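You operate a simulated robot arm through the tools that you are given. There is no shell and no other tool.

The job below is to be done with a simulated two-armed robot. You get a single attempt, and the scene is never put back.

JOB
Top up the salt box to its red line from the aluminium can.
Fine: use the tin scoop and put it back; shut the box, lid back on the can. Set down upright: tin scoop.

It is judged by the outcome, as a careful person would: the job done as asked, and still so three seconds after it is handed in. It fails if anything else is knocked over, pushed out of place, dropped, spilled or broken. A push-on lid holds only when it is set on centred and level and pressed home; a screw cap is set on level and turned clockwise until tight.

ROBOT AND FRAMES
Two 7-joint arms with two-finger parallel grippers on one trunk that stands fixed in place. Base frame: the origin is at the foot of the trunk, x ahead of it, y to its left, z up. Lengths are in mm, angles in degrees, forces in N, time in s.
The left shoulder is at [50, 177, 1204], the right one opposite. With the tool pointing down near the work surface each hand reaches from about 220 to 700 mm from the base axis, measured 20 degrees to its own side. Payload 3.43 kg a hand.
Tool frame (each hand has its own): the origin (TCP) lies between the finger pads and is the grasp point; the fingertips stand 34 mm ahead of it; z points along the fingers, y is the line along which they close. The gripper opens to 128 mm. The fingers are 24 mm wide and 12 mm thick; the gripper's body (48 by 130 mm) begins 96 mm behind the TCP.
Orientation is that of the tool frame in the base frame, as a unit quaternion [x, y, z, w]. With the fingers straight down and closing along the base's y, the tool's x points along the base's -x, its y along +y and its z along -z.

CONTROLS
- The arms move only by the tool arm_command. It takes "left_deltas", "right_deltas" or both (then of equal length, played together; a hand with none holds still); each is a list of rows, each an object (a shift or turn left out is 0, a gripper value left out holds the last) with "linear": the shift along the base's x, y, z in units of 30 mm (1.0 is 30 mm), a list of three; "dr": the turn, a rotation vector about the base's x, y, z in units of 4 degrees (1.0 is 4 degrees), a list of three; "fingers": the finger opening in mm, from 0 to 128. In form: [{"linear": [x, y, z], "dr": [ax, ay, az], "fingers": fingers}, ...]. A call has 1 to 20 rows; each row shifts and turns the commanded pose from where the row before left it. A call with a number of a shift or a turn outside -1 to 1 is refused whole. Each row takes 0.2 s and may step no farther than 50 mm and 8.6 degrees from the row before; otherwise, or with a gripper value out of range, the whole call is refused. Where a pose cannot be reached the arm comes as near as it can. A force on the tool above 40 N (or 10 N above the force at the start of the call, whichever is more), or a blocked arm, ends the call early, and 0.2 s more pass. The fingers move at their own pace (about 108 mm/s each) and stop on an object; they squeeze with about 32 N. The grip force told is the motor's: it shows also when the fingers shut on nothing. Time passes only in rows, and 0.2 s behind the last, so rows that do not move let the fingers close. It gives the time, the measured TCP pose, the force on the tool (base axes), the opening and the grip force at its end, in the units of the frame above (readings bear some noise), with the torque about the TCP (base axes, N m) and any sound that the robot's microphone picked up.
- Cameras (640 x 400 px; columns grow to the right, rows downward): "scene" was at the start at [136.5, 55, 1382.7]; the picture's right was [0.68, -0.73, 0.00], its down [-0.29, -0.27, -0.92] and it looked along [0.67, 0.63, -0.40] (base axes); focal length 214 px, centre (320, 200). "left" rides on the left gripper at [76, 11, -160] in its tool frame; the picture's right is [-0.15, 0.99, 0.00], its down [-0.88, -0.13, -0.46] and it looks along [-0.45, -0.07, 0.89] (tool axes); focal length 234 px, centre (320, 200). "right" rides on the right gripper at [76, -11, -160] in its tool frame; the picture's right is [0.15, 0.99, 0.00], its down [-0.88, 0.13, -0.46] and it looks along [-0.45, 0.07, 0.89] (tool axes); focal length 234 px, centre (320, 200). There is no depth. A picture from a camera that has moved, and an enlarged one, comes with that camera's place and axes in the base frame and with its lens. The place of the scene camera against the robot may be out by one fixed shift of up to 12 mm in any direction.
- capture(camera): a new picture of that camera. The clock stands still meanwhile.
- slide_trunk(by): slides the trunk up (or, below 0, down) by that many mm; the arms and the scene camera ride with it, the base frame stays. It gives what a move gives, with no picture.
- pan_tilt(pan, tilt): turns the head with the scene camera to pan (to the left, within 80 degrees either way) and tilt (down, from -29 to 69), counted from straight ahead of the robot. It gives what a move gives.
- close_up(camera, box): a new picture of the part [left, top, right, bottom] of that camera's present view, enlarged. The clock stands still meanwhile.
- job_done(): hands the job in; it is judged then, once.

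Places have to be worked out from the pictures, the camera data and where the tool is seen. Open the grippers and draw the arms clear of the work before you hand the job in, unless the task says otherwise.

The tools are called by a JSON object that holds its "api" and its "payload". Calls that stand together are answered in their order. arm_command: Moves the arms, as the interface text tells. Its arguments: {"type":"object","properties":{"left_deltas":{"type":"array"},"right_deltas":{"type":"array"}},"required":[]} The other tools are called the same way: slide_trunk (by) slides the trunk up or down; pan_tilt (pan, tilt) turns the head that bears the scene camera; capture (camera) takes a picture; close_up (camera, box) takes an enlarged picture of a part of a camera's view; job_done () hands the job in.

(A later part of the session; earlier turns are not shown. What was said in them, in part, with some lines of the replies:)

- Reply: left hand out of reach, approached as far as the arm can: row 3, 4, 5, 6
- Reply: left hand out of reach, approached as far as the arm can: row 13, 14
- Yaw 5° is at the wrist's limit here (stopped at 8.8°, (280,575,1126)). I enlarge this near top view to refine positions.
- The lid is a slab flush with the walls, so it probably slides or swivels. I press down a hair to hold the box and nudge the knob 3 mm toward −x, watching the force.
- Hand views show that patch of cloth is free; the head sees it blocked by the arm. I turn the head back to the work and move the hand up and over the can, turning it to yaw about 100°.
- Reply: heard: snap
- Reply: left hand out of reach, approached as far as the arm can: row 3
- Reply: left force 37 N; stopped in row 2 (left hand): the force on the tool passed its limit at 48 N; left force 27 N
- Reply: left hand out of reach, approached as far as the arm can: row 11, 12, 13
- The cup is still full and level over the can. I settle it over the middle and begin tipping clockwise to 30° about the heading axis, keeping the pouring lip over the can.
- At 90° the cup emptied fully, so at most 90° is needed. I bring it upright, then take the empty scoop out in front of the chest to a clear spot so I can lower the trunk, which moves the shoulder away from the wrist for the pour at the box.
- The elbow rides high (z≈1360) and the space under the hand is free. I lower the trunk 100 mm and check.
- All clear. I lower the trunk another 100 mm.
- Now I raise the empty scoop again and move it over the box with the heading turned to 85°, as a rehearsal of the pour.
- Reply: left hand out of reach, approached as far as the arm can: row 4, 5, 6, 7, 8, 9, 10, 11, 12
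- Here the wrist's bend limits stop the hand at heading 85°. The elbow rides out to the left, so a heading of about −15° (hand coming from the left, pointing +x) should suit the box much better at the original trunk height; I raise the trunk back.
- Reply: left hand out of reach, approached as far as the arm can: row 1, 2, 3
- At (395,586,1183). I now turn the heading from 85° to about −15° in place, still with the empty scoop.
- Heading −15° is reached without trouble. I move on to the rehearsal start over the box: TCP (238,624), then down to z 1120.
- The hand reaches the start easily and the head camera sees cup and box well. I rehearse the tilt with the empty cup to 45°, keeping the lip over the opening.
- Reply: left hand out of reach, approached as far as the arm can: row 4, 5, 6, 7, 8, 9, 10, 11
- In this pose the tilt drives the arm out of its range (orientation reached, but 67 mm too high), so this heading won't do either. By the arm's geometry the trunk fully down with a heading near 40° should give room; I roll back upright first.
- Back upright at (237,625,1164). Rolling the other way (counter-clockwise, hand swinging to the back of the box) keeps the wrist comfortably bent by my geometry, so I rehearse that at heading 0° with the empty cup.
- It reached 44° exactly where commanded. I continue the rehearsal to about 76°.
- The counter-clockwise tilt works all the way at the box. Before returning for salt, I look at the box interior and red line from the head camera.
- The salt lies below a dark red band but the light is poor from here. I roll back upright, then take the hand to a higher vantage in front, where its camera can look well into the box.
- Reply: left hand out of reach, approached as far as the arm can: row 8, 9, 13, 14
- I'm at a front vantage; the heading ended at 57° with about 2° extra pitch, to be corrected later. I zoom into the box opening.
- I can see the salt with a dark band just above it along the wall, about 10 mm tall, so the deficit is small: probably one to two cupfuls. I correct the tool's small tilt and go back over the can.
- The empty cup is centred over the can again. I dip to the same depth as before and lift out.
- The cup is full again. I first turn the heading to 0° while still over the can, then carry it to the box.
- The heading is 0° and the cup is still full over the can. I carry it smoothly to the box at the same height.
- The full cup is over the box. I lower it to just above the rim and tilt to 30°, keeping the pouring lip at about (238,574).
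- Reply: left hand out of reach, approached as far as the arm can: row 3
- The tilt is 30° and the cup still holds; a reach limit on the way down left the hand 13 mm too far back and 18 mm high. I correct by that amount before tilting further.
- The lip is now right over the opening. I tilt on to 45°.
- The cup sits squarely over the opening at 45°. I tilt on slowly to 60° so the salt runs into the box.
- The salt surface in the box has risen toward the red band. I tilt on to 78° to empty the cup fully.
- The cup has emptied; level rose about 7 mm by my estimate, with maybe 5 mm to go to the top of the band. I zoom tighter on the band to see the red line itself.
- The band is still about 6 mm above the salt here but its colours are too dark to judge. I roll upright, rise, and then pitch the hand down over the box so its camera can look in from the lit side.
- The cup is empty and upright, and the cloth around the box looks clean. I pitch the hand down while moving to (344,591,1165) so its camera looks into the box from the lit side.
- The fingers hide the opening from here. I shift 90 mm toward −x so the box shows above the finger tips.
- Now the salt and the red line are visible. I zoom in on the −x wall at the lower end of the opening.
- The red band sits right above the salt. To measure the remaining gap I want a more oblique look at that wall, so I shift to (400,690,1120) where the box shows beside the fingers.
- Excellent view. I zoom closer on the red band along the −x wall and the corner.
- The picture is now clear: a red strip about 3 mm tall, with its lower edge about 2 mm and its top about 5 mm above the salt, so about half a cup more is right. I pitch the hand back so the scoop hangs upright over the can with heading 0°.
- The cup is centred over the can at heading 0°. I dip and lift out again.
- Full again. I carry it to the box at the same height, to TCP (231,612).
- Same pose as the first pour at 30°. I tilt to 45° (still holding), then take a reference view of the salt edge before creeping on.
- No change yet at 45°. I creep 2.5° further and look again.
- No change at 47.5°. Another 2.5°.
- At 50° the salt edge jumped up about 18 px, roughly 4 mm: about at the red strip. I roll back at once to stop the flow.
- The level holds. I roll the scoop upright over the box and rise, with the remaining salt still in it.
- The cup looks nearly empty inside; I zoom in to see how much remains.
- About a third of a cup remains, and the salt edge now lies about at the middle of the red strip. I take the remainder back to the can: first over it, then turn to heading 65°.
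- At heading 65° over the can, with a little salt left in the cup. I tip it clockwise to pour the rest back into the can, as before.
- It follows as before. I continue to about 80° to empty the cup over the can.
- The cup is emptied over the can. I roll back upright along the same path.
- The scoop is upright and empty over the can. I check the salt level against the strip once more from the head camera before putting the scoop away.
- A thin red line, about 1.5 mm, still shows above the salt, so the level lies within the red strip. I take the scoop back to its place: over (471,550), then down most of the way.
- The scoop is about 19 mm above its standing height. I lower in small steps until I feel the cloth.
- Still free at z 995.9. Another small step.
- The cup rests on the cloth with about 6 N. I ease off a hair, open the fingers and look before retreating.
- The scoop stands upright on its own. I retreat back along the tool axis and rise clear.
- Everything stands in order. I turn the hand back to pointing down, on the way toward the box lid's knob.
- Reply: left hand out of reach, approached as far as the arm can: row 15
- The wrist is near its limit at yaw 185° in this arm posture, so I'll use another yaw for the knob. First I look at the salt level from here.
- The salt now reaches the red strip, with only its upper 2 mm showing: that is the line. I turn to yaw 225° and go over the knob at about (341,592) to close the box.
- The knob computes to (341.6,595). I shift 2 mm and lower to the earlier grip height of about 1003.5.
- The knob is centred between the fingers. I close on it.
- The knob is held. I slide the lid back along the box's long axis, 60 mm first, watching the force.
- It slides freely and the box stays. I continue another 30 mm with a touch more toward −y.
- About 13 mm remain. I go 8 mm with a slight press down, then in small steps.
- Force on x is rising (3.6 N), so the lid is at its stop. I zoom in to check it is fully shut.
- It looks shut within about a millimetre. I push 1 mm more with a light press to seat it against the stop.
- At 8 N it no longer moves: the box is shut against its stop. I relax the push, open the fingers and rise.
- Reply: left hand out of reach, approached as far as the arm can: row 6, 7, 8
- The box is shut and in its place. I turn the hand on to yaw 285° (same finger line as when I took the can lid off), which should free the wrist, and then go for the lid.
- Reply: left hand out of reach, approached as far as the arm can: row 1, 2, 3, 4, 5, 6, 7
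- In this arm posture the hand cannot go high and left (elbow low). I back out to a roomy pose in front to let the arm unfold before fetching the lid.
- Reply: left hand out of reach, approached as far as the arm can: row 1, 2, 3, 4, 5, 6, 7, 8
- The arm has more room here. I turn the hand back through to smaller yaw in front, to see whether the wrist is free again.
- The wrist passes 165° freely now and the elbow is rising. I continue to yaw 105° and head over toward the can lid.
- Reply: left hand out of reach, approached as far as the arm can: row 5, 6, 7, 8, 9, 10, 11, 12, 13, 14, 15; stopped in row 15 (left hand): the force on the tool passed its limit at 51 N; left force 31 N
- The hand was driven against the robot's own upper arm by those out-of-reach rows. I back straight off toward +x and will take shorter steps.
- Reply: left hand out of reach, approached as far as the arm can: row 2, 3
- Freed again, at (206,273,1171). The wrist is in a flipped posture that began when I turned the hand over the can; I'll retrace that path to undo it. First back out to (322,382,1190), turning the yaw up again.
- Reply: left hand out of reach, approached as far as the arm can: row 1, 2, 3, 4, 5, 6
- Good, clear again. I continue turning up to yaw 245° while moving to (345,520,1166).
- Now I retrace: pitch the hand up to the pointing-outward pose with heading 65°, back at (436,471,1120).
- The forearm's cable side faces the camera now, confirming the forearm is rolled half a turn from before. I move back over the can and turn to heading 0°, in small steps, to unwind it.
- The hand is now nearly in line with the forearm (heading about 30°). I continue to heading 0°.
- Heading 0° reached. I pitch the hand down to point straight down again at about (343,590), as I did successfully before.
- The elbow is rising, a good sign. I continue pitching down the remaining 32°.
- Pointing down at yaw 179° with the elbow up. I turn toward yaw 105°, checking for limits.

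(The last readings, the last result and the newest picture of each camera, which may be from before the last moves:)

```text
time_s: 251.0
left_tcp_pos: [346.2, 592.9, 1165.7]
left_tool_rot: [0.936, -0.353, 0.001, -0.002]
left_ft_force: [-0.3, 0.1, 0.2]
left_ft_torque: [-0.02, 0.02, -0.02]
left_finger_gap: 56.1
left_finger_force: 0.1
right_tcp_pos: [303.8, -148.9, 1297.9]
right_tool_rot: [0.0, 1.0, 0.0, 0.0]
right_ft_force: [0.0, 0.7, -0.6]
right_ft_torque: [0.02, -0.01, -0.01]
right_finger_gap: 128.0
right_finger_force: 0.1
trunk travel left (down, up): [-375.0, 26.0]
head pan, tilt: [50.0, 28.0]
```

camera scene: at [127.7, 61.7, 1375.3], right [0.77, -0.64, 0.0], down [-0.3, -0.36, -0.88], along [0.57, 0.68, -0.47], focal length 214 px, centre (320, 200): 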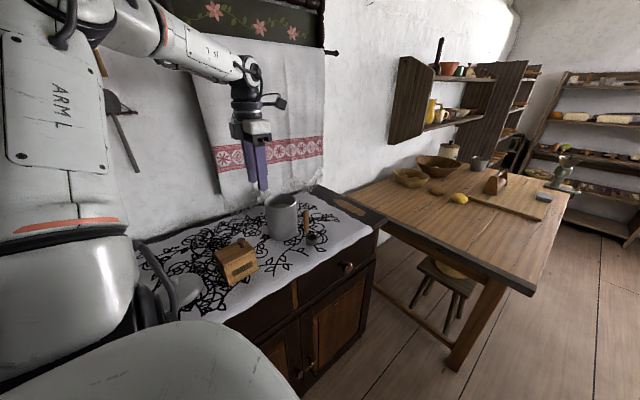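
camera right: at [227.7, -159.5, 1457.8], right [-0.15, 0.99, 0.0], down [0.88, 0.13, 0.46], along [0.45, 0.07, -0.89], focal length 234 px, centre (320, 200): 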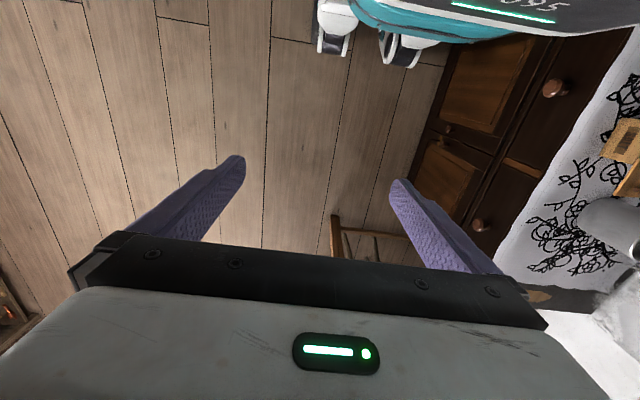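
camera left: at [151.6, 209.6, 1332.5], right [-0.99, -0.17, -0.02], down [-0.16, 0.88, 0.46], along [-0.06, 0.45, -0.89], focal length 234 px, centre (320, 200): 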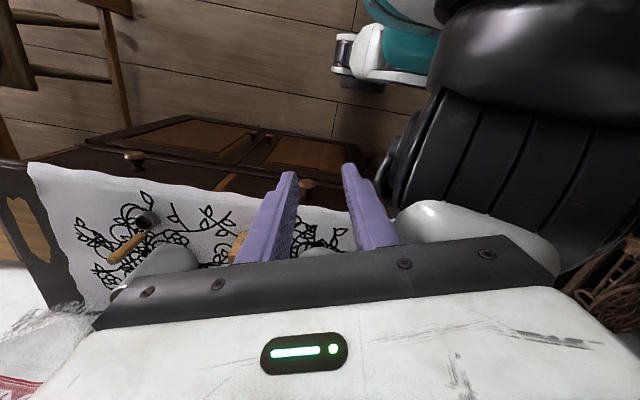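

No limit: the wrist is back in its first posture. I finish the turn to yaw 105° and go over to the can lid at (107,618), at z 1120.

{"api": "arm_command", "payload": {"left_deltas": [{"dr": [0, 0, -1]}, {"dr": [0, 0, -1]}, {"dr": [0, 0, -1]}, {"dr": [0, 0, -1]}, {"dr": [0, 0, -1]}, {"dr": [0, 0, -1]}, {"dr": [0, 0, -1]}, {"dr": [0, 0, -1]}, {"dr": [0, 0, -0.55]}]}}

{"api": "arm_command", "payload": {"left_deltas": [{"linear": [-0.9, 0.09, -0.1]}, {"linear": [-0.9, 0.09, -0.1]}, {"linear": [-0.9, 0.09, -0.1]}, {"linear": [-0.9, 0.09, -0.1]}, {"linear": [-0.9, 0.09, -0.1]}, {"linear": [-0.9, 0.09, -0.2]}, {"linear": [-0.9, 0.09, -0.2]}, {"linear": [-0.9, 0.09, -0.3]}, {"linear": [-0.78, 0.13, -0.3]}]}}

{"api": "capture", "payload": {"camera": "left"}}

{"api": "capture", "payload": {"camera": "scene"}}

```text
time_s: 253.0
left_tcp_pos: [346.1, 592.5, 1166.0]
left_tool_rot: [0.791, -0.612, 0.002, -0.003]
left_ft_force: [0.1, -0.5, -0.6]
left_ft_torque: [0.0, 0.01, -0.04]
left_finger_gap: 56.4
left_finger_force: 0.0
right_tcp_pos: [304.3, -146.4, 1296.6]
right_tool_rot: [0.0, 1.0, 0.001, 0.0]
right_ft_force: [0.4, 0.4, 0.0]
right_ft_torque: [-0.01, -0.02, 0.03]
right_finger_gap: 128.1
right_finger_force: 0.1
trunk travel left (down, up): [-375.0, 26.0]
head pan, tilt: [50.0, 28.0]
```

```text
time_s: 255.0
left_tcp_pos: [104.0, 618.6, 1120.8]
left_tool_rot: [0.791, -0.612, 0.001, -0.003]
left_ft_force: [0.0, -0.3, 0.2]
left_ft_torque: [-0.01, 0.0, 0.01]
left_finger_gap: 56.1
left_finger_force: 0.1
right_tcp_pos: [302.7, -147.6, 1297.5]
right_tool_rot: [0.0, 1.0, 0.002, 0.0]
right_ft_force: [1.0, 0.3, 0.1]
right_ft_torque: [0.03, -0.01, 0.01]
right_finger_gap: 127.8
right_finger_force: 0.1
trunk travel left (down, up): [-375.0, 26.0]
head pan, tilt: [50.0, 28.0]
```

```text
taken
camera left: at [110.3, 542.0, 1281.0], right [-0.99, -0.11, -0.01], down [-0.1, 0.88, 0.46], along [-0.04, 0.45, -0.89], focal length 234 px, centre (320, 200)
```

left: 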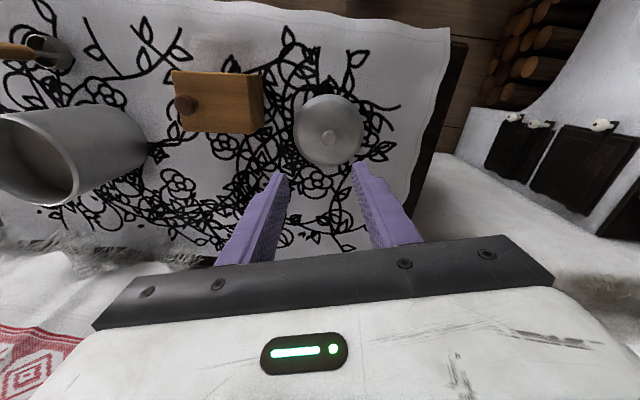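

```text
taken
camera scene: at [127.1, 61.7, 1375.4], right [0.77, -0.64, 0.0], down [-0.3, -0.36, -0.88], along [0.57, 0.68, -0.47], focal length 214 px, centre (320, 200)
```

scene: 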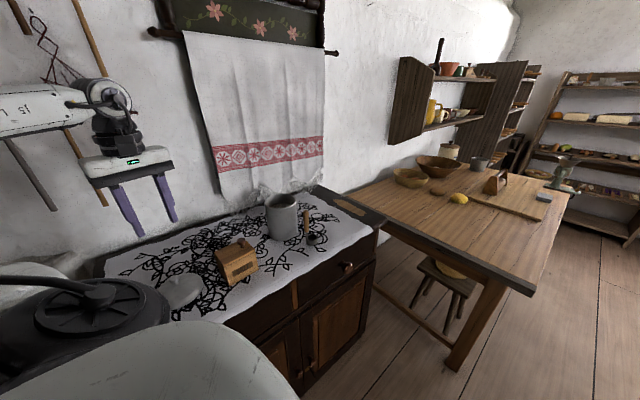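

The lid knob appears a bit left of where I released it. I zoom in to locate it exactly.

{"api": "close_up", "payload": {"camera": "left", "box": [280, 80, 380, 180]}}

```text
4.00 times, centred on (330, 130) of left
camera zoom: at [110.3, 542.0, 1281.0], right [-0.99, -0.11, -0.01], down [-0.1, 0.88, 0.46], along [-0.04, 0.45, -0.89], focal length 937 px, centre (280, 480)
```

zoom: 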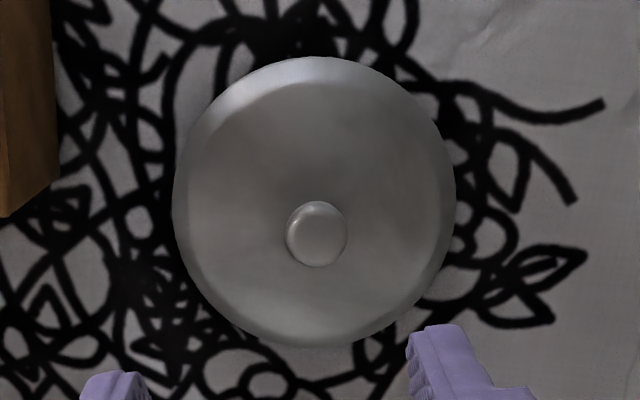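

The knob is at about (90,620). I move over it and lower partway to check again.

{"api": "arm_command", "payload": {"left_deltas": [{"linear": [-0.47, 0.06, -0.6]}, {"linear": [0, 0, -0.9]}, {"linear": [0, 0, -0.9]}, {"linear": [0, 0, -0.9]}, {"linear": [0, 0, -0.9]}, {"linear": [0, 0, -0.6]}]}}

{"api": "close_up", "payload": {"camera": "left", "box": [240, 90, 400, 240]}}

```text
time_s: 256.4
left_tcp_pos: [91.3, 619.2, 979.0]
left_tool_rot: [0.791, -0.612, 0.001, -0.003]
left_ft_force: [0.5, -0.7, -0.1]
left_ft_torque: [0.03, 0.03, -0.01]
left_finger_gap: 56.4
left_finger_force: 0.1
right_tcp_pos: [304.3, -147.5, 1297.4]
right_tool_rot: [0.0, 1.0, 0.001, 0.0]
right_ft_force: [0.6, -1.0, 0.1]
right_ft_torque: [0.01, -0.03, -0.01]
right_finger_gap: 128.2
right_finger_force: 0.0
trunk travel left (down, up): [-375.0, 26.0]
head pan, tilt: [50.0, 28.0]
```

```text
2.67 times, centred on (320, 165) of left
camera zoom: at [97.3, 544.0, 1137.1], right [-0.99, -0.11, -0.01], down [-0.1, 0.88, 0.46], along [-0.04, 0.46, -0.89], focal length 624 px, centre (320, 293)
```

zoom: 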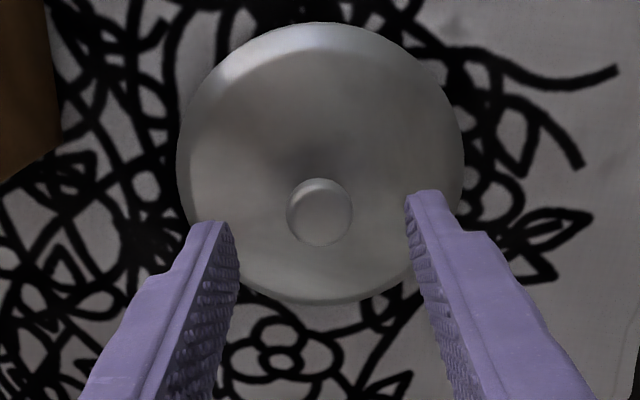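

Well centred now (knob at (90.5,621)). I lower to the earlier grip height, TCP z about 950.

{"api": "arm_command", "payload": {"left_deltas": [{"linear": [-0.02, 0.05, -0.4]}, {"linear": [0, 0, -0.35]}, {"linear": [0, 0, -0.2]}]}}

{"api": "close_up", "payload": {"camera": "left", "box": [240, 90, 400, 240]}}

```text
time_s: 257.2
left_tcp_pos: [92.2, 621.6, 948.8]
left_tool_rot: [0.791, -0.611, 0.002, -0.004]
left_ft_force: [-0.2, 0.4, 0.2]
left_ft_torque: [-0.01, 0.0, 0.0]
left_finger_gap: 56.0
left_finger_force: 0.1
right_tcp_pos: [302.5, -147.5, 1297.5]
right_tool_rot: [0.0, 1.0, 0.0, 0.0]
right_ft_force: [0.2, 0.8, 0.3]
right_ft_torque: [-0.02, -0.03, 0.0]
right_finger_gap: 127.8
right_finger_force: 0.0
trunk travel left (down, up): [-375.0, 26.0]
head pan, tilt: [50.0, 28.0]
```

```text
2.67 times, centred on (320, 165) of left
camera zoom: at [97.3, 544.5, 1108.4], right [-0.99, -0.11, -0.01], down [-0.1, 0.88, 0.46], along [-0.04, 0.46, -0.89], focal length 624 px, centre (320, 293)
```

zoom: 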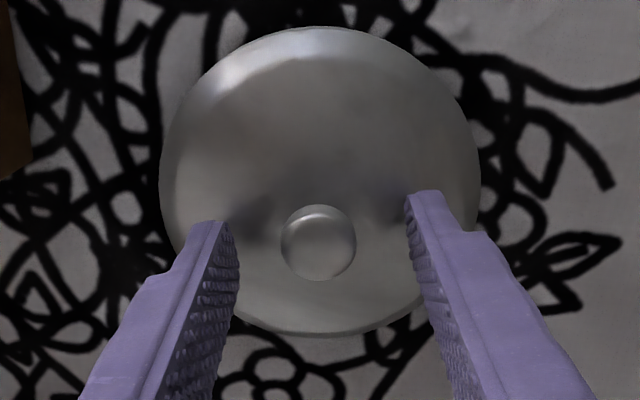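

Centred with no contact. I close on the knob.

{"api": "arm_command", "payload": {"left_deltas": [{"fingers": 35}, {"fingers": 10}, {}, {}]}}

{"api": "close_up", "payload": {"camera": "left", "box": [240, 90, 400, 240]}}

```text
time_s: 258.2
left_tcp_pos: [90.8, 621.2, 949.3]
left_tool_rot: [0.791, -0.612, 0.002, -0.002]
left_ft_force: [-0.9, -0.1, 0.5]
left_ft_torque: [0.0, -0.02, 0.03]
left_finger_gap: 21.1
left_finger_force: 32.1
right_tcp_pos: [303.7, -148.6, 1297.5]
right_tool_rot: [0.0, 1.0, 0.001, 0.0]
right_ft_force: [-0.9, -0.2, 0.4]
right_ft_torque: [0.0, 0.01, 0.01]
right_finger_gap: 127.8
right_finger_force: 0.1
trunk travel left (down, up): [-375.0, 26.0]
head pan, tilt: [50.0, 28.0]
```

```text
2.67 times, centred on (320, 165) of left
camera zoom: at [97.3, 544.4, 1108.4], right [-0.99, -0.11, -0.01], down [-0.1, 0.88, 0.46], along [-0.04, 0.46, -0.89], focal length 624 px, centre (320, 293)
```

zoom: 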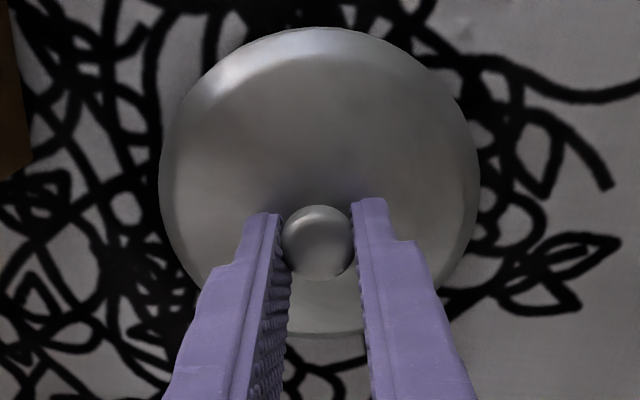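

The lid is held. I lift it gently, then raise it well clear.

{"api": "arm_command", "payload": {"left_deltas": [{"linear": [0, 0, 0.2]}, {"linear": [0, 0, 0.5]}, {"linear": [0, 0, 0.9]}, {"linear": [0, 0, 1]}, {"linear": [0, 0, 1]}, {"linear": [0, 0, 1]}, {"linear": [0, 0, 1]}, {"linear": [0, 0, 0.9]}]}}

{"api": "close_up", "payload": {"camera": "scene", "box": [60, 100, 260, 240]}}

```text
time_s: 260.0
left_tcp_pos: [92.2, 620.9, 1144.4]
left_tool_rot: [0.791, -0.612, 0.002, -0.002]
left_ft_force: [-0.2, 0.1, -0.6]
left_ft_torque: [-0.01, 0.0, -0.02]
left_finger_gap: 21.1
left_finger_force: 31.8
right_tcp_pos: [304.1, -147.6, 1297.5]
right_tool_rot: [0.0, 1.0, 0.002, 0.0]
right_ft_force: [0.2, 0.7, 0.3]
right_ft_torque: [-0.02, 0.04, -0.02]
right_finger_gap: 127.7
right_finger_force: 0.1
trunk travel left (down, up): [-375.0, 26.0]
head pan, tilt: [50.0, 28.0]
```

```text
2.86 times, centred on (160, 170) of scene
camera zoom: at [127.5, 61.6, 1375.4], right [0.77, -0.64, 0.0], down [-0.3, -0.36, -0.88], along [0.57, 0.68, -0.47], focal length 613 px, centre (777, 286)
```

zoom: 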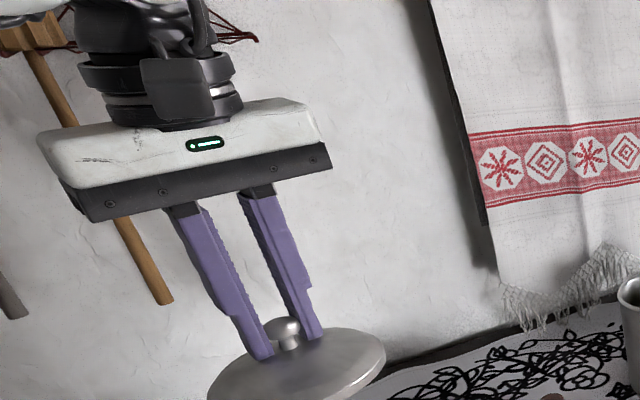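

I carry the lid over to the can at this height.

{"api": "arm_command", "payload": {"left_deltas": [{"linear": [0.7, 0.09, 0]}, {"linear": [0.98, 0.13, 0]}, {"linear": [0.98, 0.13, 0]}, {"linear": [0.98, 0.13, 0]}, {"linear": [0.98, 0.13, 0]}, {"linear": [0.98, 0.13, 0]}, {"linear": [0.98, 0.13, 0]}, {"linear": [0.98, 0.13, 0]}, {"linear": [0.98, 0.13, 0]}, {"linear": [0.98, 0.13, 0]}, {"linear": [0.98, 0.13, 0]}, {"linear": [0.98, 0.13, 0]}, {"linear": [0.33, 0.05, 0]}]}}

{"api": "capture", "payload": {"camera": "left"}}

{"api": "close_up", "payload": {"camera": "scene", "box": [220, 140, 340, 250]}}

```text
time_s: 262.8
left_tcp_pos: [448.5, 667.9, 1144.6]
left_tool_rot: [0.79, -0.612, 0.003, -0.003]
left_ft_force: [-0.1, -0.6, -0.4]
left_ft_torque: [0.01, -0.02, 0.0]
left_finger_gap: 21.1
left_finger_force: 32.3
right_tcp_pos: [303.0, -147.4, 1297.0]
right_tool_rot: [0.0, 1.0, 0.001, 0.0]
right_ft_force: [-0.1, -0.1, -0.4]
right_ft_torque: [0.05, 0.0, -0.02]
right_finger_gap: 128.0
right_finger_force: 0.0
trunk travel left (down, up): [-375.0, 26.0]
head pan, tilt: [50.0, 28.0]
```

```text
taken
camera left: at [452.7, 591.5, 1304.4], right [-0.99, -0.11, -0.01], down [-0.1, 0.88, 0.46], along [-0.04, 0.45, -0.89], focal length 234 px, centre (320, 200)
```

left: 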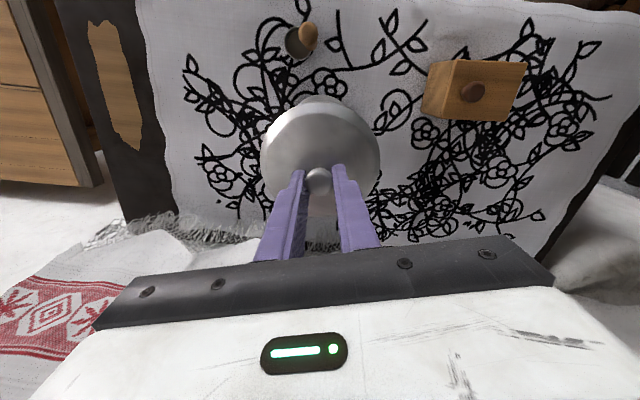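

```text
3.64 times, centred on (280, 195) of scene
camera zoom: at [127.5, 61.8, 1375.4], right [0.77, -0.64, 0.0], down [-0.3, -0.36, -0.88], along [0.57, 0.68, -0.47], focal length 780 px, centre (466, 218)
```

zoom: 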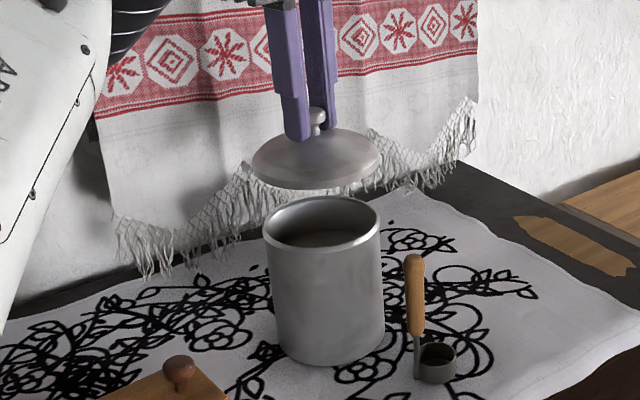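

The lid hangs over the can, aligned within about a millimetre in the head view. I zoom on the knob in the grip and the can beneath to check the centring in the other direction.

{"api": "close_up", "payload": {"camera": "left", "box": [240, 80, 400, 240]}}

```text
2.50 times, centred on (320, 160) of left
camera zoom: at [452.7, 591.5, 1304.4], right [-0.99, -0.11, -0.01], down [-0.1, 0.88, 0.46], along [-0.04, 0.45, -0.89], focal length 585 px, centre (320, 300)
```

zoom: 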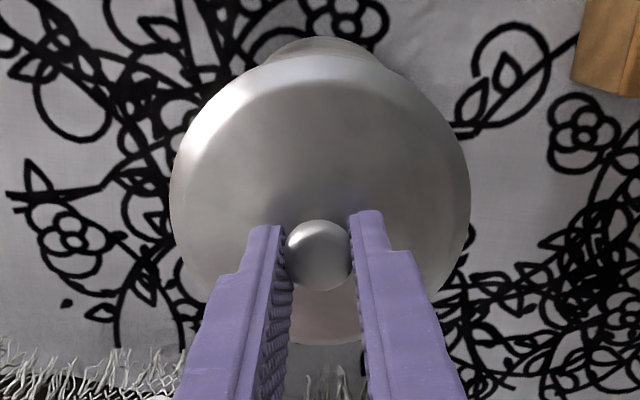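

The lid sits in the grip as it did when I took it off, within a millimetre. I correct x by −2 mm, and lower to just above the can.

{"api": "arm_command", "payload": {"left_deltas": [{"linear": [-0.07, 0.02, -0.4]}, {"linear": [0, 0, -0.5]}, {"linear": [0, 0, -0.4]}]}}

{"api": "close_up", "payload": {"camera": "scene", "box": [240, 160, 330, 240]}}

{"api": "close_up", "payload": {"camera": "left", "box": [240, 80, 400, 240]}}

```text
time_s: 263.6
left_tcp_pos: [443.2, 666.3, 1105.4]
left_tool_rot: [0.791, -0.611, 0.002, -0.003]
left_ft_force: [-0.5, 0.2, -0.2]
left_ft_torque: [0.01, -0.02, -0.01]
left_finger_gap: 21.2
left_finger_force: 31.8
right_tcp_pos: [302.4, -148.2, 1298.7]
right_tool_rot: [-0.001, 1.0, 0.001, 0.0]
right_ft_force: [-0.1, 0.6, -0.5]
right_ft_torque: [0.02, 0.0, 0.01]
right_finger_gap: 128.0
right_finger_force: 0.0
trunk travel left (down, up): [-375.0, 26.0]
head pan, tilt: [50.0, 28.0]
```

```text
5.00 times, centred on (285, 200) of scene
camera zoom: at [127.5, 61.9, 1375.4], right [0.77, -0.64, 0.0], down [-0.3, -0.36, -0.88], along [0.57, 0.68, -0.47], focal length 1072 px, centre (495, 200)
```

zoom: 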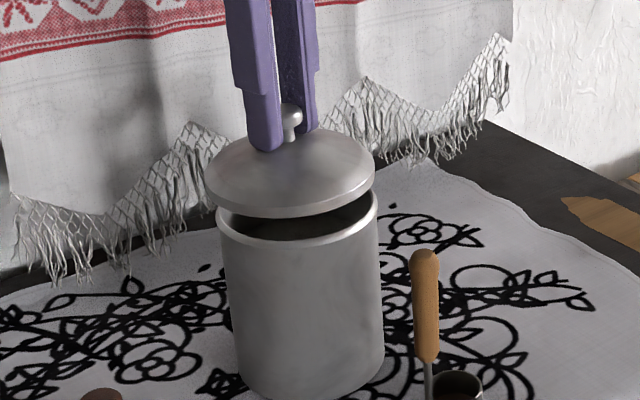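

```text
2.50 times, centred on (320, 160) of left
camera zoom: at [449.3, 591.5, 1265.2], right [-0.99, -0.11, -0.01], down [-0.1, 0.88, 0.46], along [-0.04, 0.46, -0.89], focal length 585 px, centre (320, 300)
```

zoom: 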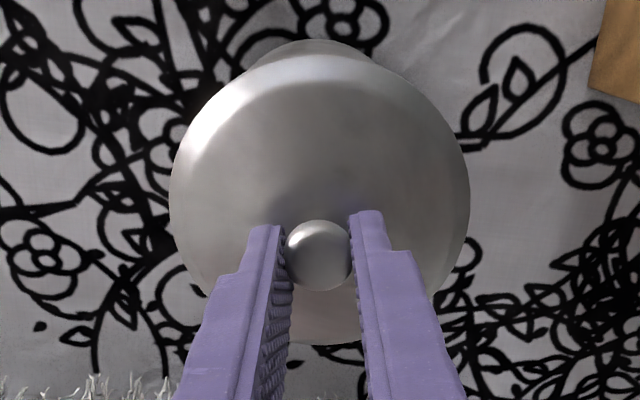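

The readings put the lid about 3 mm short in x and 2 mm in y of the original seat. I correct that and re-read.

{"api": "arm_command", "payload": {"left_deltas": [{"linear": [0.1, 0.065, 0]}, {}, {}]}}

{"api": "arm_command", "payload": {"left_deltas": [{}]}}

{"api": "close_up", "payload": {"camera": "scene", "box": [240, 160, 330, 240]}}

```text
time_s: 264.4
left_tcp_pos: [446.6, 669.5, 1105.1]
left_tool_rot: [0.791, -0.612, 0.002, -0.002]
left_ft_force: [0.1, -0.3, -0.3]
left_ft_torque: [0.0, 0.02, 0.02]
left_finger_gap: 21.1
left_finger_force: 32.0
right_tcp_pos: [304.0, -148.8, 1297.3]
right_tool_rot: [0.0, 1.0, 0.001, -0.001]
right_ft_force: [-0.2, 1.2, -0.3]
right_ft_torque: [0.04, 0.02, -0.03]
right_finger_gap: 128.3
right_finger_force: 0.0
trunk travel left (down, up): [-375.0, 26.0]
head pan, tilt: [50.0, 28.0]
```

```text
time_s: 264.8
left_tcp_pos: [446.2, 669.6, 1105.8]
left_tool_rot: [0.791, -0.612, 0.002, -0.003]
left_ft_force: [-0.5, -0.2, -0.7]
left_ft_torque: [0.0, 0.0, -0.01]
left_finger_gap: 21.1
left_finger_force: 32.3
right_tcp_pos: [303.5, -148.6, 1296.8]
right_tool_rot: [0.0, 1.0, 0.001, 0.0]
right_ft_force: [0.0, 1.1, -0.6]
right_ft_torque: [-0.01, -0.03, 0.0]
right_finger_gap: 128.0
right_finger_force: 0.0
trunk travel left (down, up): [-375.0, 26.0]
head pan, tilt: [50.0, 28.0]
```

```text
5.00 times, centred on (285, 200) of scene
camera zoom: at [127.6, 61.8, 1375.4], right [0.77, -0.64, 0.0], down [-0.3, -0.36, -0.88], along [0.57, 0.68, -0.47], focal length 1072 px, centre (495, 200)
```

zoom: 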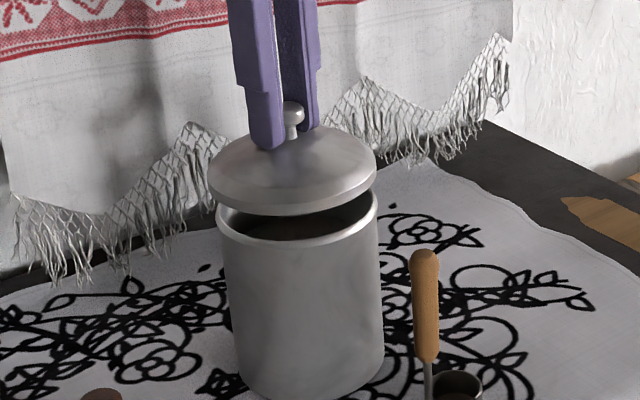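

Now at (446.4,669.5), just 1 mm over in y. I take that off and lower to about 1094, then creep down feeling for the rim.

{"api": "arm_command", "payload": {"left_deltas": [{"linear": [0, -0.03, -0.2]}, {"linear": [0, 0, -0.2]}, {}]}}

{"api": "arm_command", "payload": {"left_deltas": [{"linear": [0, 0, -0.1]}, {}]}}

{"api": "close_up", "payload": {"camera": "scene", "box": [240, 160, 330, 240]}}

```text
time_s: 265.6
left_tcp_pos: [447.3, 669.2, 1092.6]
left_tool_rot: [0.791, -0.611, 0.002, -0.003]
left_ft_force: [0.5, -0.1, -1.2]
left_ft_torque: [0.0, 0.01, 0.01]
left_finger_gap: 21.3
left_finger_force: 31.9
right_tcp_pos: [303.9, -147.0, 1297.2]
right_tool_rot: [0.001, 1.0, 0.002, -0.001]
right_ft_force: [-0.7, -1.1, 0.1]
right_ft_torque: [-0.01, -0.02, -0.02]
right_finger_gap: 128.0
right_finger_force: 0.0
trunk travel left (down, up): [-375.0, 26.0]
head pan, tilt: [50.0, 28.0]
```

```text
time_s: 266.2
left_tcp_pos: [447.0, 669.3, 1089.6]
left_tool_rot: [0.791, -0.612, 0.002, -0.003]
left_ft_force: [0.1, 0.4, -0.8]
left_ft_torque: [-0.03, -0.01, 0.01]
left_finger_gap: 21.3
left_finger_force: 31.8
right_tcp_pos: [303.2, -148.3, 1297.0]
right_tool_rot: [0.0, 1.0, 0.0, 0.0]
right_ft_force: [0.2, 0.7, 0.5]
right_ft_torque: [0.0, 0.01, 0.02]
right_finger_gap: 127.9
right_finger_force: 0.0
trunk travel left (down, up): [-375.0, 26.0]
head pan, tilt: [50.0, 28.0]
```

```text
5.00 times, centred on (285, 200) of scene
camera zoom: at [127.5, 61.8, 1375.4], right [0.77, -0.64, 0.0], down [-0.3, -0.36, -0.88], along [0.57, 0.68, -0.47], focal length 1072 px, centre (495, 200)
```

zoom: 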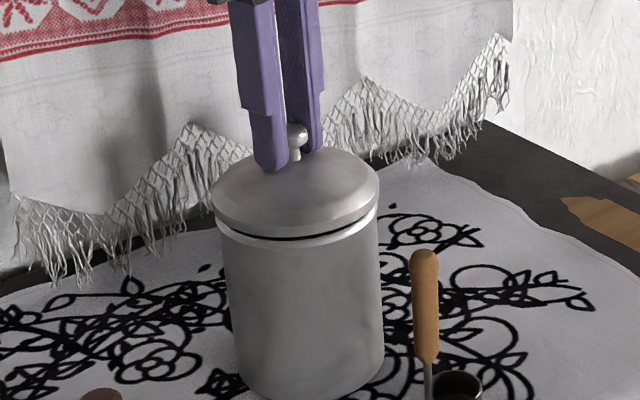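

The lid is about 4 mm above its seat. I zoom in to check the gap is even all round before pressing.

{"api": "close_up", "payload": {"camera": "scene", "box": [262, 184, 322, 216]}}

```text
10.67 times, centred on (292, 200) of scene
camera zoom: at [127.5, 61.8, 1375.4], right [0.77, -0.64, 0.0], down [-0.3, -0.36, -0.88], along [0.57, 0.68, -0.47], focal length 2288 px, centre (619, 200)
```

zoom: 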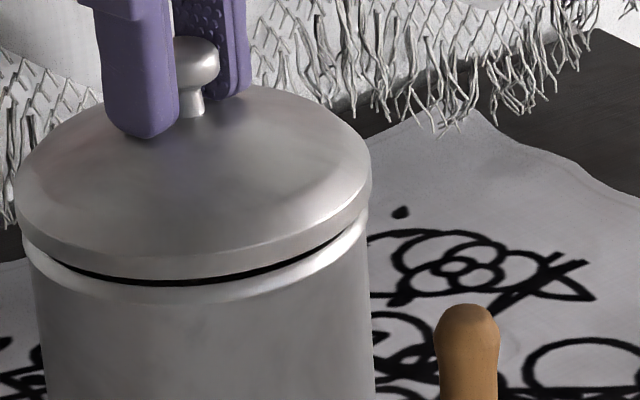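

The lid is centred on the rim to well under a millimetre in this view. I lower on in small steps.

{"api": "arm_command", "payload": {"left_deltas": [{"linear": [0, -0.015, -0.07]}, {}]}}

{"api": "arm_command", "payload": {"left_deltas": [{"linear": [0, 0, -0.05]}, {}]}}

```text
time_s: 266.8
left_tcp_pos: [446.5, 668.5, 1086.9]
left_tool_rot: [0.791, -0.611, 0.002, -0.002]
left_ft_force: [0.3, -0.6, -0.1]
left_ft_torque: [0.0, -0.03, 0.01]
left_finger_gap: 21.3
left_finger_force: 32.1
right_tcp_pos: [303.0, -148.1, 1297.4]
right_tool_rot: [0.0, 1.0, 0.001, 0.0]
right_ft_force: [0.0, 0.7, 0.0]
right_ft_torque: [-0.03, 0.0, 0.0]
right_finger_gap: 127.9
right_finger_force: 0.1
trunk travel left (down, up): [-375.0, 26.0]
head pan, tilt: [50.0, 28.0]
```

```text
time_s: 267.4
left_tcp_pos: [446.0, 668.9, 1086.8]
left_tool_rot: [0.791, -0.612, 0.002, -0.004]
left_ft_force: [0.4, 0.1, -0.3]
left_ft_torque: [-0.01, -0.01, 0.01]
left_finger_gap: 21.2
left_finger_force: 31.7
right_tcp_pos: [303.1, -147.3, 1296.7]
right_tool_rot: [0.0, 1.0, 0.001, 0.001]
right_ft_force: [-0.6, -0.6, -0.3]
right_ft_torque: [0.01, 0.04, -0.02]
right_finger_gap: 127.9
right_finger_force: 0.0
trunk travel left (down, up): [-375.0, 26.0]
head pan, tilt: [50.0, 28.0]
```

Still no contact at about 1086.5; position reads (446.2,668.7), as wanted. I step down further.

{"api": "arm_command", "payload": {"left_deltas": [{"linear": [0, 0, -0.05]}, {}]}}

{"api": "arm_command", "payload": {"left_deltas": [{"linear": [0, 0, -0.04]}, {}]}}

{"api": "close_up", "payload": {"camera": "scene", "box": [262, 184, 322, 216]}}

```text
time_s: 268.0
left_tcp_pos: [446.6, 668.2, 1084.6]
left_tool_rot: [0.791, -0.612, 0.001, -0.002]
left_ft_force: [1.1, -0.8, -0.7]
left_ft_torque: [0.03, 0.01, 0.01]
left_finger_gap: 21.1
left_finger_force: 32.2
right_tcp_pos: [303.4, -148.8, 1297.1]
right_tool_rot: [0.0, 1.0, 0.001, 0.0]
right_ft_force: [0.1, 0.5, 0.4]
right_ft_torque: [0.01, 0.0, 0.03]
right_finger_gap: 128.0
right_finger_force: 0.1
trunk travel left (down, up): [-375.0, 26.0]
head pan, tilt: [50.0, 28.0]
```

```text
time_s: 268.6
left_tcp_pos: [446.1, 670.6, 1084.1]
left_tool_rot: [0.791, -0.611, 0.002, -0.004]
left_ft_force: [0.6, 1.8, 3.1]
left_ft_torque: [-0.12, 0.22, 0.04]
left_finger_gap: 21.4
left_finger_force: 31.8
right_tcp_pos: [303.7, -148.3, 1297.1]
right_tool_rot: [0.0, 1.0, 0.001, -0.001]
right_ft_force: [0.7, -0.5, -1.1]
right_ft_torque: [0.0, -0.01, -0.01]
right_finger_gap: 128.0
right_finger_force: 0.1
trunk travel left (down, up): [-375.0, 26.0]
head pan, tilt: [50.0, 28.0]
heard: snap
```

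```text
10.67 times, centred on (292, 200) of scene
camera zoom: at [127.3, 61.6, 1375.5], right [0.77, -0.64, 0.0], down [-0.3, -0.36, -0.88], along [0.57, 0.68, -0.47], focal length 2288 px, centre (619, 200)
```

zoom: 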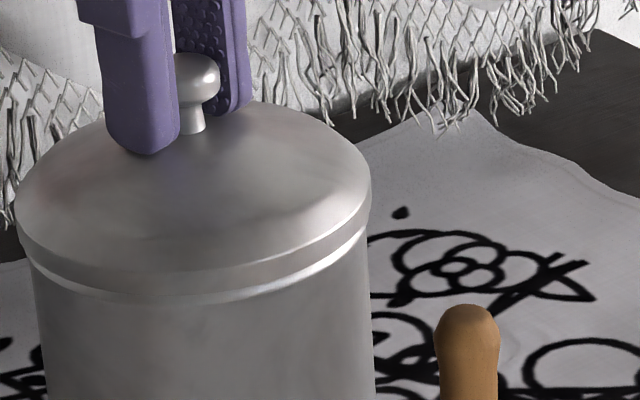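

I heard the snap and the lid looks seated with no gap. I press a little more to be sure it is home.

{"api": "arm_command", "payload": {"left_deltas": [{"linear": [0, 0, -0.05]}, {}]}}

```text
time_s: 269.2
left_tcp_pos: [447.7, 669.1, 1084.9]
left_tool_rot: [0.79, -0.613, 0.001, -0.005]
left_ft_force: [0.2, 5.3, 13.2]
left_ft_torque: [-0.04, 0.22, -0.05]
left_finger_gap: 20.9
left_finger_force: 31.5
right_tcp_pos: [302.6, -149.4, 1297.8]
right_tool_rot: [0.001, 1.0, 0.0, 0.001]
right_ft_force: [-0.4, 0.7, -0.6]
right_ft_torque: [0.03, -0.01, 0.02]
right_finger_gap: 128.1
right_finger_force: 0.1
trunk travel left (down, up): [-375.0, 26.0]
head pan, tilt: [50.0, 28.0]
```

13 N and firm. One more small press, then I open the fingers.

{"api": "arm_command", "payload": {"left_deltas": [{"linear": [0, 0, -0.04]}, {}]}}

{"api": "arm_command", "payload": {"left_deltas": [{"linear": [0, 0, 0.05]}, {"fingers": 30}, {"fingers": 56}, {}]}}

{"api": "close_up", "payload": {"camera": "scene", "box": [262, 184, 322, 216]}}

```text
time_s: 269.8
left_tcp_pos: [446.3, 669.3, 1085.6]
left_tool_rot: [0.791, -0.612, 0.003, -0.006]
left_ft_force: [2.3, 8.8, 24.9]
left_ft_torque: [0.23, 0.2, -0.06]
left_finger_gap: 21.1
left_finger_force: 32.5
right_tcp_pos: [301.9, -149.6, 1297.9]
right_tool_rot: [0.0, 1.0, 0.002, 0.0]
right_ft_force: [0.3, -0.2, -0.6]
right_ft_torque: [0.01, -0.03, 0.0]
right_finger_gap: 128.2
right_finger_force: 0.1
trunk travel left (down, up): [-375.0, 26.0]
head pan, tilt: [50.0, 28.0]
```

```text
time_s: 270.8
left_tcp_pos: [447.6, 667.3, 1085.9]
left_tool_rot: [0.792, -0.611, 0.003, -0.005]
left_ft_force: [6.0, 3.0, 27.2]
left_ft_torque: [-0.16, 0.46, -0.04]
left_finger_gap: 52.1
left_finger_force: 0.0
right_tcp_pos: [302.7, -151.3, 1297.4]
right_tool_rot: [0.0, 1.0, 0.003, 0.002]
right_ft_force: [-0.1, -0.6, 1.1]
right_ft_torque: [0.01, -0.01, -0.02]
right_finger_gap: 127.9
right_finger_force: 0.0
trunk travel left (down, up): [-375.0, 26.0]
head pan, tilt: [50.0, 28.0]
```

```text
10.67 times, centred on (292, 200) of scene
camera zoom: at [126.3, 58.8, 1375.8], right [0.77, -0.64, 0.0], down [-0.3, -0.36, -0.88], along [0.57, 0.68, -0.47], focal length 2288 px, centre (619, 200)
```

zoom: 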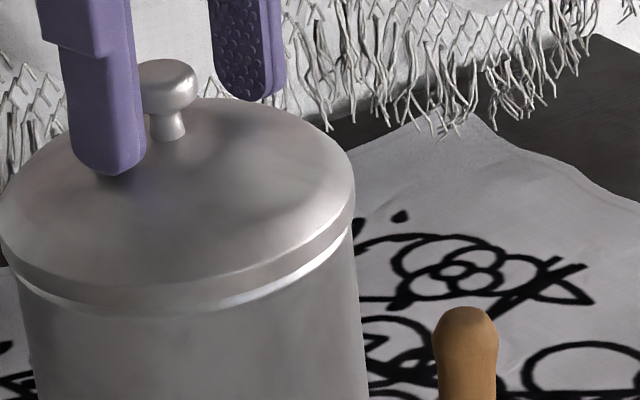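

Opening the fingers while still pressing has put a tip on the dome (27 N). I raise straight up at once to take the load off.

{"api": "arm_command", "payload": {"left_deltas": [{"linear": [0, 0, 0.3]}, {"linear": [0, 0, 0.5]}, {"linear": [0, 0, 0.9]}]}}

{"api": "close_up", "payload": {"camera": "scene", "box": [262, 184, 322, 216]}}

{"api": "capture", "payload": {"camera": "left"}}

```text
time_s: 271.6
left_tcp_pos: [445.7, 669.0, 1133.3]
left_tool_rot: [0.791, -0.612, 0.002, -0.002]
left_ft_force: [0.0, 0.7, -0.5]
left_ft_torque: [-0.02, 0.02, -0.03]
left_finger_gap: 56.3
left_finger_force: 0.0
right_tcp_pos: [303.9, -148.8, 1296.7]
right_tool_rot: [0.0, 1.0, 0.0, 0.0]
right_ft_force: [0.4, 0.4, 0.5]
right_ft_torque: [0.0, 0.03, 0.03]
right_finger_gap: 127.8
right_finger_force: 0.0
trunk travel left (down, up): [-375.0, 26.0]
head pan, tilt: [50.0, 28.0]
```

```text
10.67 times, centred on (292, 200) of scene
camera zoom: at [127.7, 61.7, 1375.2], right [0.77, -0.64, 0.0], down [-0.3, -0.36, -0.88], along [0.57, 0.68, -0.47], focal length 2288 px, centre (619, 200)
```

zoom: 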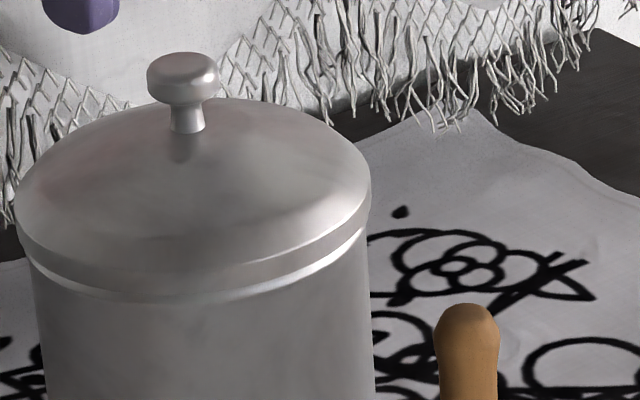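

```text
taken
camera left: at [451.9, 593.6, 1291.5], right [-0.99, -0.11, 0.0], down [-0.1, 0.88, 0.46], along [-0.05, 0.45, -0.89], focal length 234 px, centre (320, 200)
```

left: 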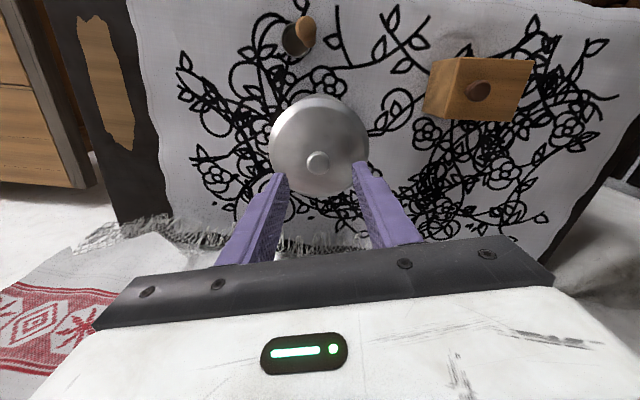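

The can and lid are where they should be (that shift was only the camera swaying), and the lid looks level and down on its bead. I check it from the hand camera too.

{"api": "close_up", "payload": {"camera": "left", "box": [260, 80, 380, 200]}}

{"api": "close_up", "payload": {"camera": "scene", "box": [255, 185, 305, 250]}}

```text
3.33 times, centred on (320, 140) of left
camera zoom: at [451.9, 593.6, 1291.5], right [-0.99, -0.11, 0.0], down [-0.1, 0.88, 0.46], along [-0.05, 0.45, -0.89], focal length 781 px, centre (320, 400)
```

zoom: 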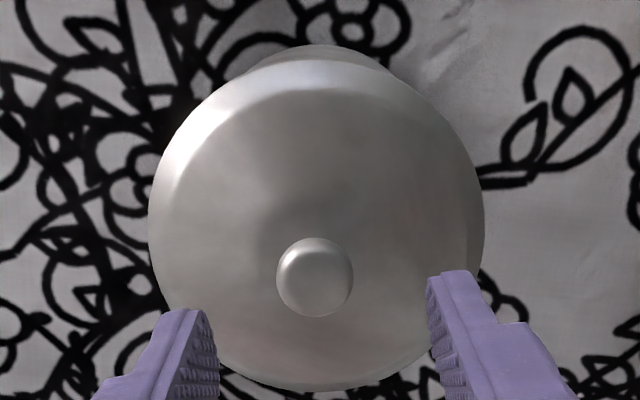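

```text
6.15 times, centred on (280, 218) of scene
camera zoom: at [127.7, 61.7, 1375.2], right [0.77, -0.64, 0.0], down [-0.3, -0.36, -0.88], along [0.57, 0.68, -0.47], focal length 1320 px, centre (566, 92)
```

zoom: 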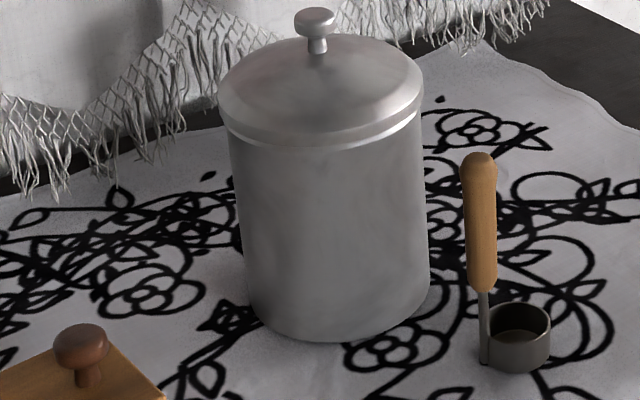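

Both views look right. I take the same enlargement as before I removed the lid, to compare its seating height.

{"api": "close_up", "payload": {"camera": "scene", "box": [255, 165, 325, 225]}}

```text
6.67 times, centred on (290, 195) of scene
camera zoom: at [127.7, 61.7, 1375.2], right [0.77, -0.64, 0.0], down [-0.3, -0.36, -0.88], along [0.57, 0.68, -0.47], focal length 1430 px, centre (520, 233)
```

zoom: 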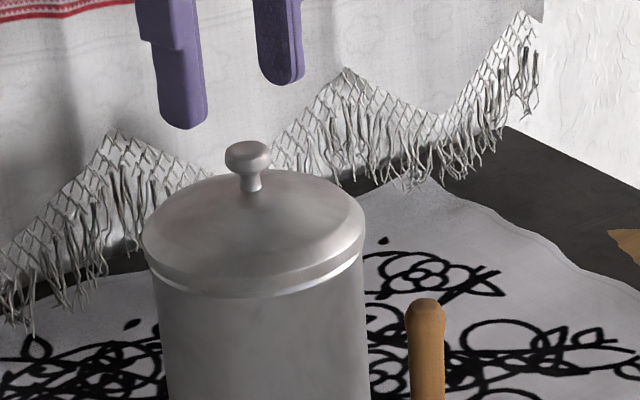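

It matches the earlier picture exactly: knob, lid edge and scoop are all where they were. I now draw the left hand back clear of the work.

{"api": "arm_command", "payload": {"left_deltas": [{"linear": [0, 0, 0.5]}, {"linear": [-0.43, -0.88, 0.1]}, {"linear": [-0.43, -0.88, 0.15]}, {"linear": [-0.43, -0.88, 0.15]}, {"linear": [-0.43, -0.88, 0.15]}, {"linear": [-0.43, -0.88, 0.15]}, {"linear": [-0.43, -0.88, 0.15]}]}}

{"api": "capture", "payload": {"camera": "scene"}}

{"api": "capture", "payload": {"camera": "left"}}

```text
time_s: 273.2
left_tcp_pos: [368.0, 508.5, 1173.4]
left_tool_rot: [0.791, -0.612, 0.002, -0.003]
left_ft_force: [-0.2, 0.0, 0.7]
left_ft_torque: [-0.01, -0.04, 0.02]
left_finger_gap: 56.2
left_finger_force: 0.1
right_tcp_pos: [303.9, -147.2, 1297.7]
right_tool_rot: [0.001, 1.0, 0.001, 0.0]
right_ft_force: [0.0, 0.3, 1.5]
right_ft_torque: [0.02, -0.01, 0.0]
right_finger_gap: 127.9
right_finger_force: 0.1
trunk travel left (down, up): [-375.0, 26.0]
head pan, tilt: [50.0, 28.0]
```

```text
taken
camera scene: at [127.2, 61.5, 1375.4], right [0.77, -0.64, 0.0], down [-0.3, -0.36, -0.88], along [0.57, 0.68, -0.47], focal length 214 px, centre (320, 200)
```

scene: 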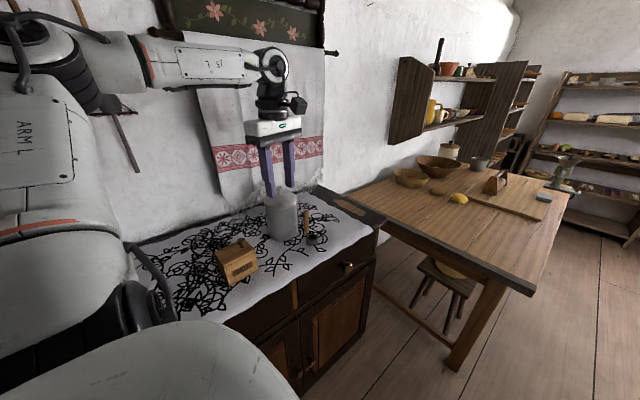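

```text
taken
camera left: at [373.9, 433.1, 1332.8], right [-0.99, -0.11, -0.01], down [-0.1, 0.88, 0.46], along [-0.04, 0.46, -0.89], focal length 234 px, centre (320, 200)
```

left: 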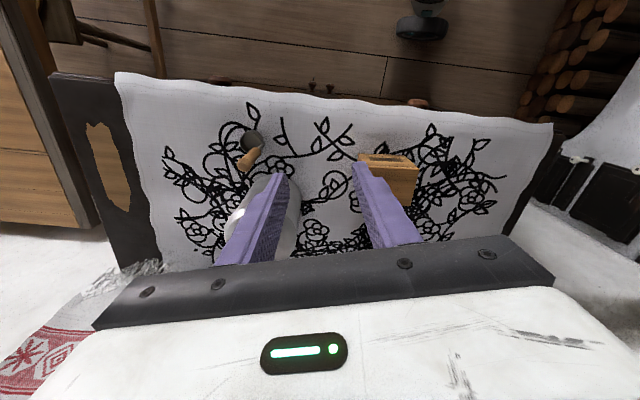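

All is in order from here. I enlarge the work area to check for spilled salt and that everything stands right.

{"api": "close_up", "payload": {"camera": "left", "box": [280, 90, 520, 250]}}

{"api": "close_up", "payload": {"camera": "scene", "box": [180, 180, 350, 300]}}

{"api": "close_up", "payload": {"camera": "scene", "box": [205, 225, 275, 290]}}

```text
2.50 times, centred on (400, 170) of left
camera zoom: at [373.9, 433.1, 1332.8], right [-0.99, -0.11, -0.01], down [-0.1, 0.88, 0.46], along [-0.04, 0.46, -0.89], focal length 585 px, centre (120, 275)
```

zoom: 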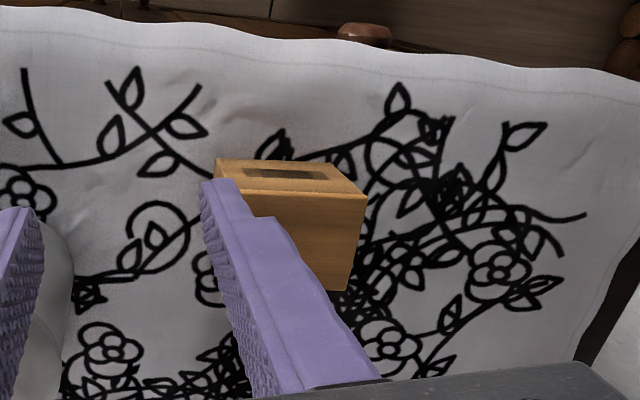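

```text
3.33 times, centred on (265, 240) of scene
camera zoom: at [127.2, 61.5, 1375.4], right [0.77, -0.64, 0.0], down [-0.3, -0.36, -0.88], along [0.57, 0.68, -0.47], focal length 715 px, centre (503, 67)
```

zoom: 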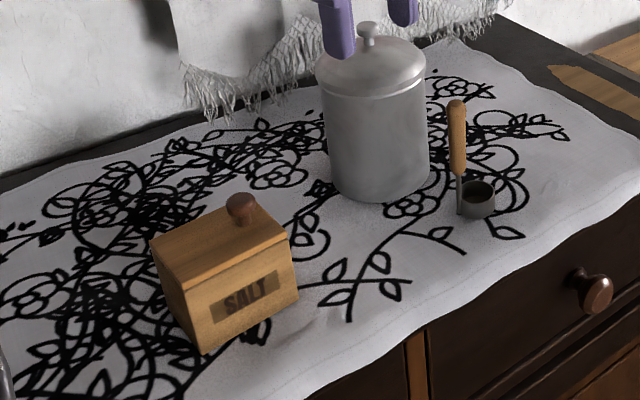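

```text
6.15 times, centred on (240, 258) of scene
camera zoom: at [127.2, 61.5, 1375.4], right [0.77, -0.64, 0.0], down [-0.3, -0.36, -0.88], along [0.57, 0.68, -0.47], focal length 1320 px, centre (812, -154)
```

zoom: 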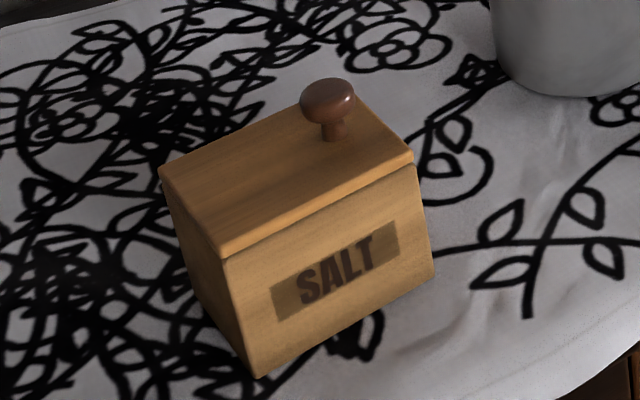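

The box is shut, the can lidded, the scoop upright in its place, and the cloth is clean. I open the left gripper fully and draw the arm farther back.

{"api": "arm_command", "payload": {"left_deltas": [{"linear": [-0.2, -0.8, 0.2], "fingers": 128}, {"linear": [-0.2, -0.8, 0.2]}, {"linear": [-0.2, -0.8, 0.2]}, {"linear": [-0.2, -0.8, 0.2]}, {}]}}

{"api": "capture", "payload": {"camera": "scene"}}

```text
time_s: 274.4
left_tcp_pos: [347.4, 415.5, 1197.5]
left_tool_rot: [0.791, -0.611, 0.002, -0.002]
left_ft_force: [0.0, -0.2, -0.7]
left_ft_torque: [0.03, 0.0, 0.0]
left_finger_gap: 128.1
left_finger_force: 0.0
right_tcp_pos: [303.0, -147.1, 1297.3]
right_tool_rot: [0.0, 1.0, 0.001, 0.0]
right_ft_force: [-0.4, -0.5, -0.3]
right_ft_torque: [0.0, -0.03, 0.02]
right_finger_gap: 127.8
right_finger_force: 0.1
trunk travel left (down, up): [-375.0, 26.0]
head pan, tilt: [50.0, 28.0]
```

```text
taken
camera scene: at [127.5, 61.9, 1375.3], right [0.77, -0.64, 0.0], down [-0.3, -0.36, -0.88], along [0.57, 0.68, -0.47], focal length 214 px, centre (320, 200)
```

scene: 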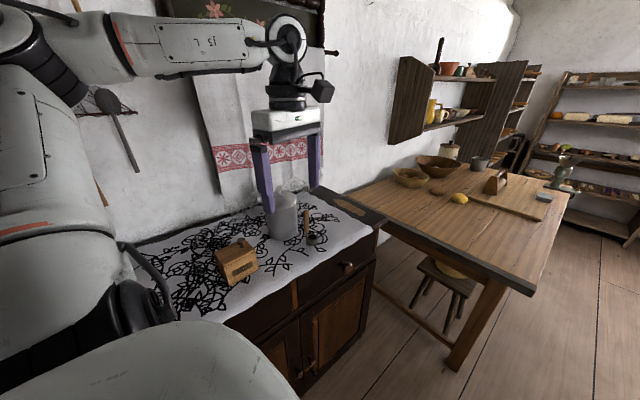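

The left hand is open and clear at (347,415,1197), in front of the chest. The salt reaches the red line, the box is shut, the can has its lid on and the scoop stands upright in its place, so I hand the job in.

{"api": "job_done", "payload": {}}

```text
The job is handed in.
```

I handed the job in with the salt box topped up to its red line from the can.

- **Salt level:** It took one full scoop and about two-thirds of a second. The surface lies within the red strip, with about 2 mm of red still showing above it. The rest of the second scoop went back into the can.
- **Salt box:** The lid slides, and it is closed against its stop. While working out how it opens, I slid the box about 3 mm to the left. It stayed there.
- **Can:** Its lid is back on. I heard it snap, and it looks the same as in a picture taken before I removed it.
- **Scoop:** It stands upright in its original place, within a millimetre or two.
- **Spills:** I saw no salt on the cloth in the last pictures.

During one reposition the left hand ran into the robot's own upper arm, reaching 51 N. It was away from everything on the chest, and nothing there was touched. Both hands are open, and the left one is drawn back in front of the chest.
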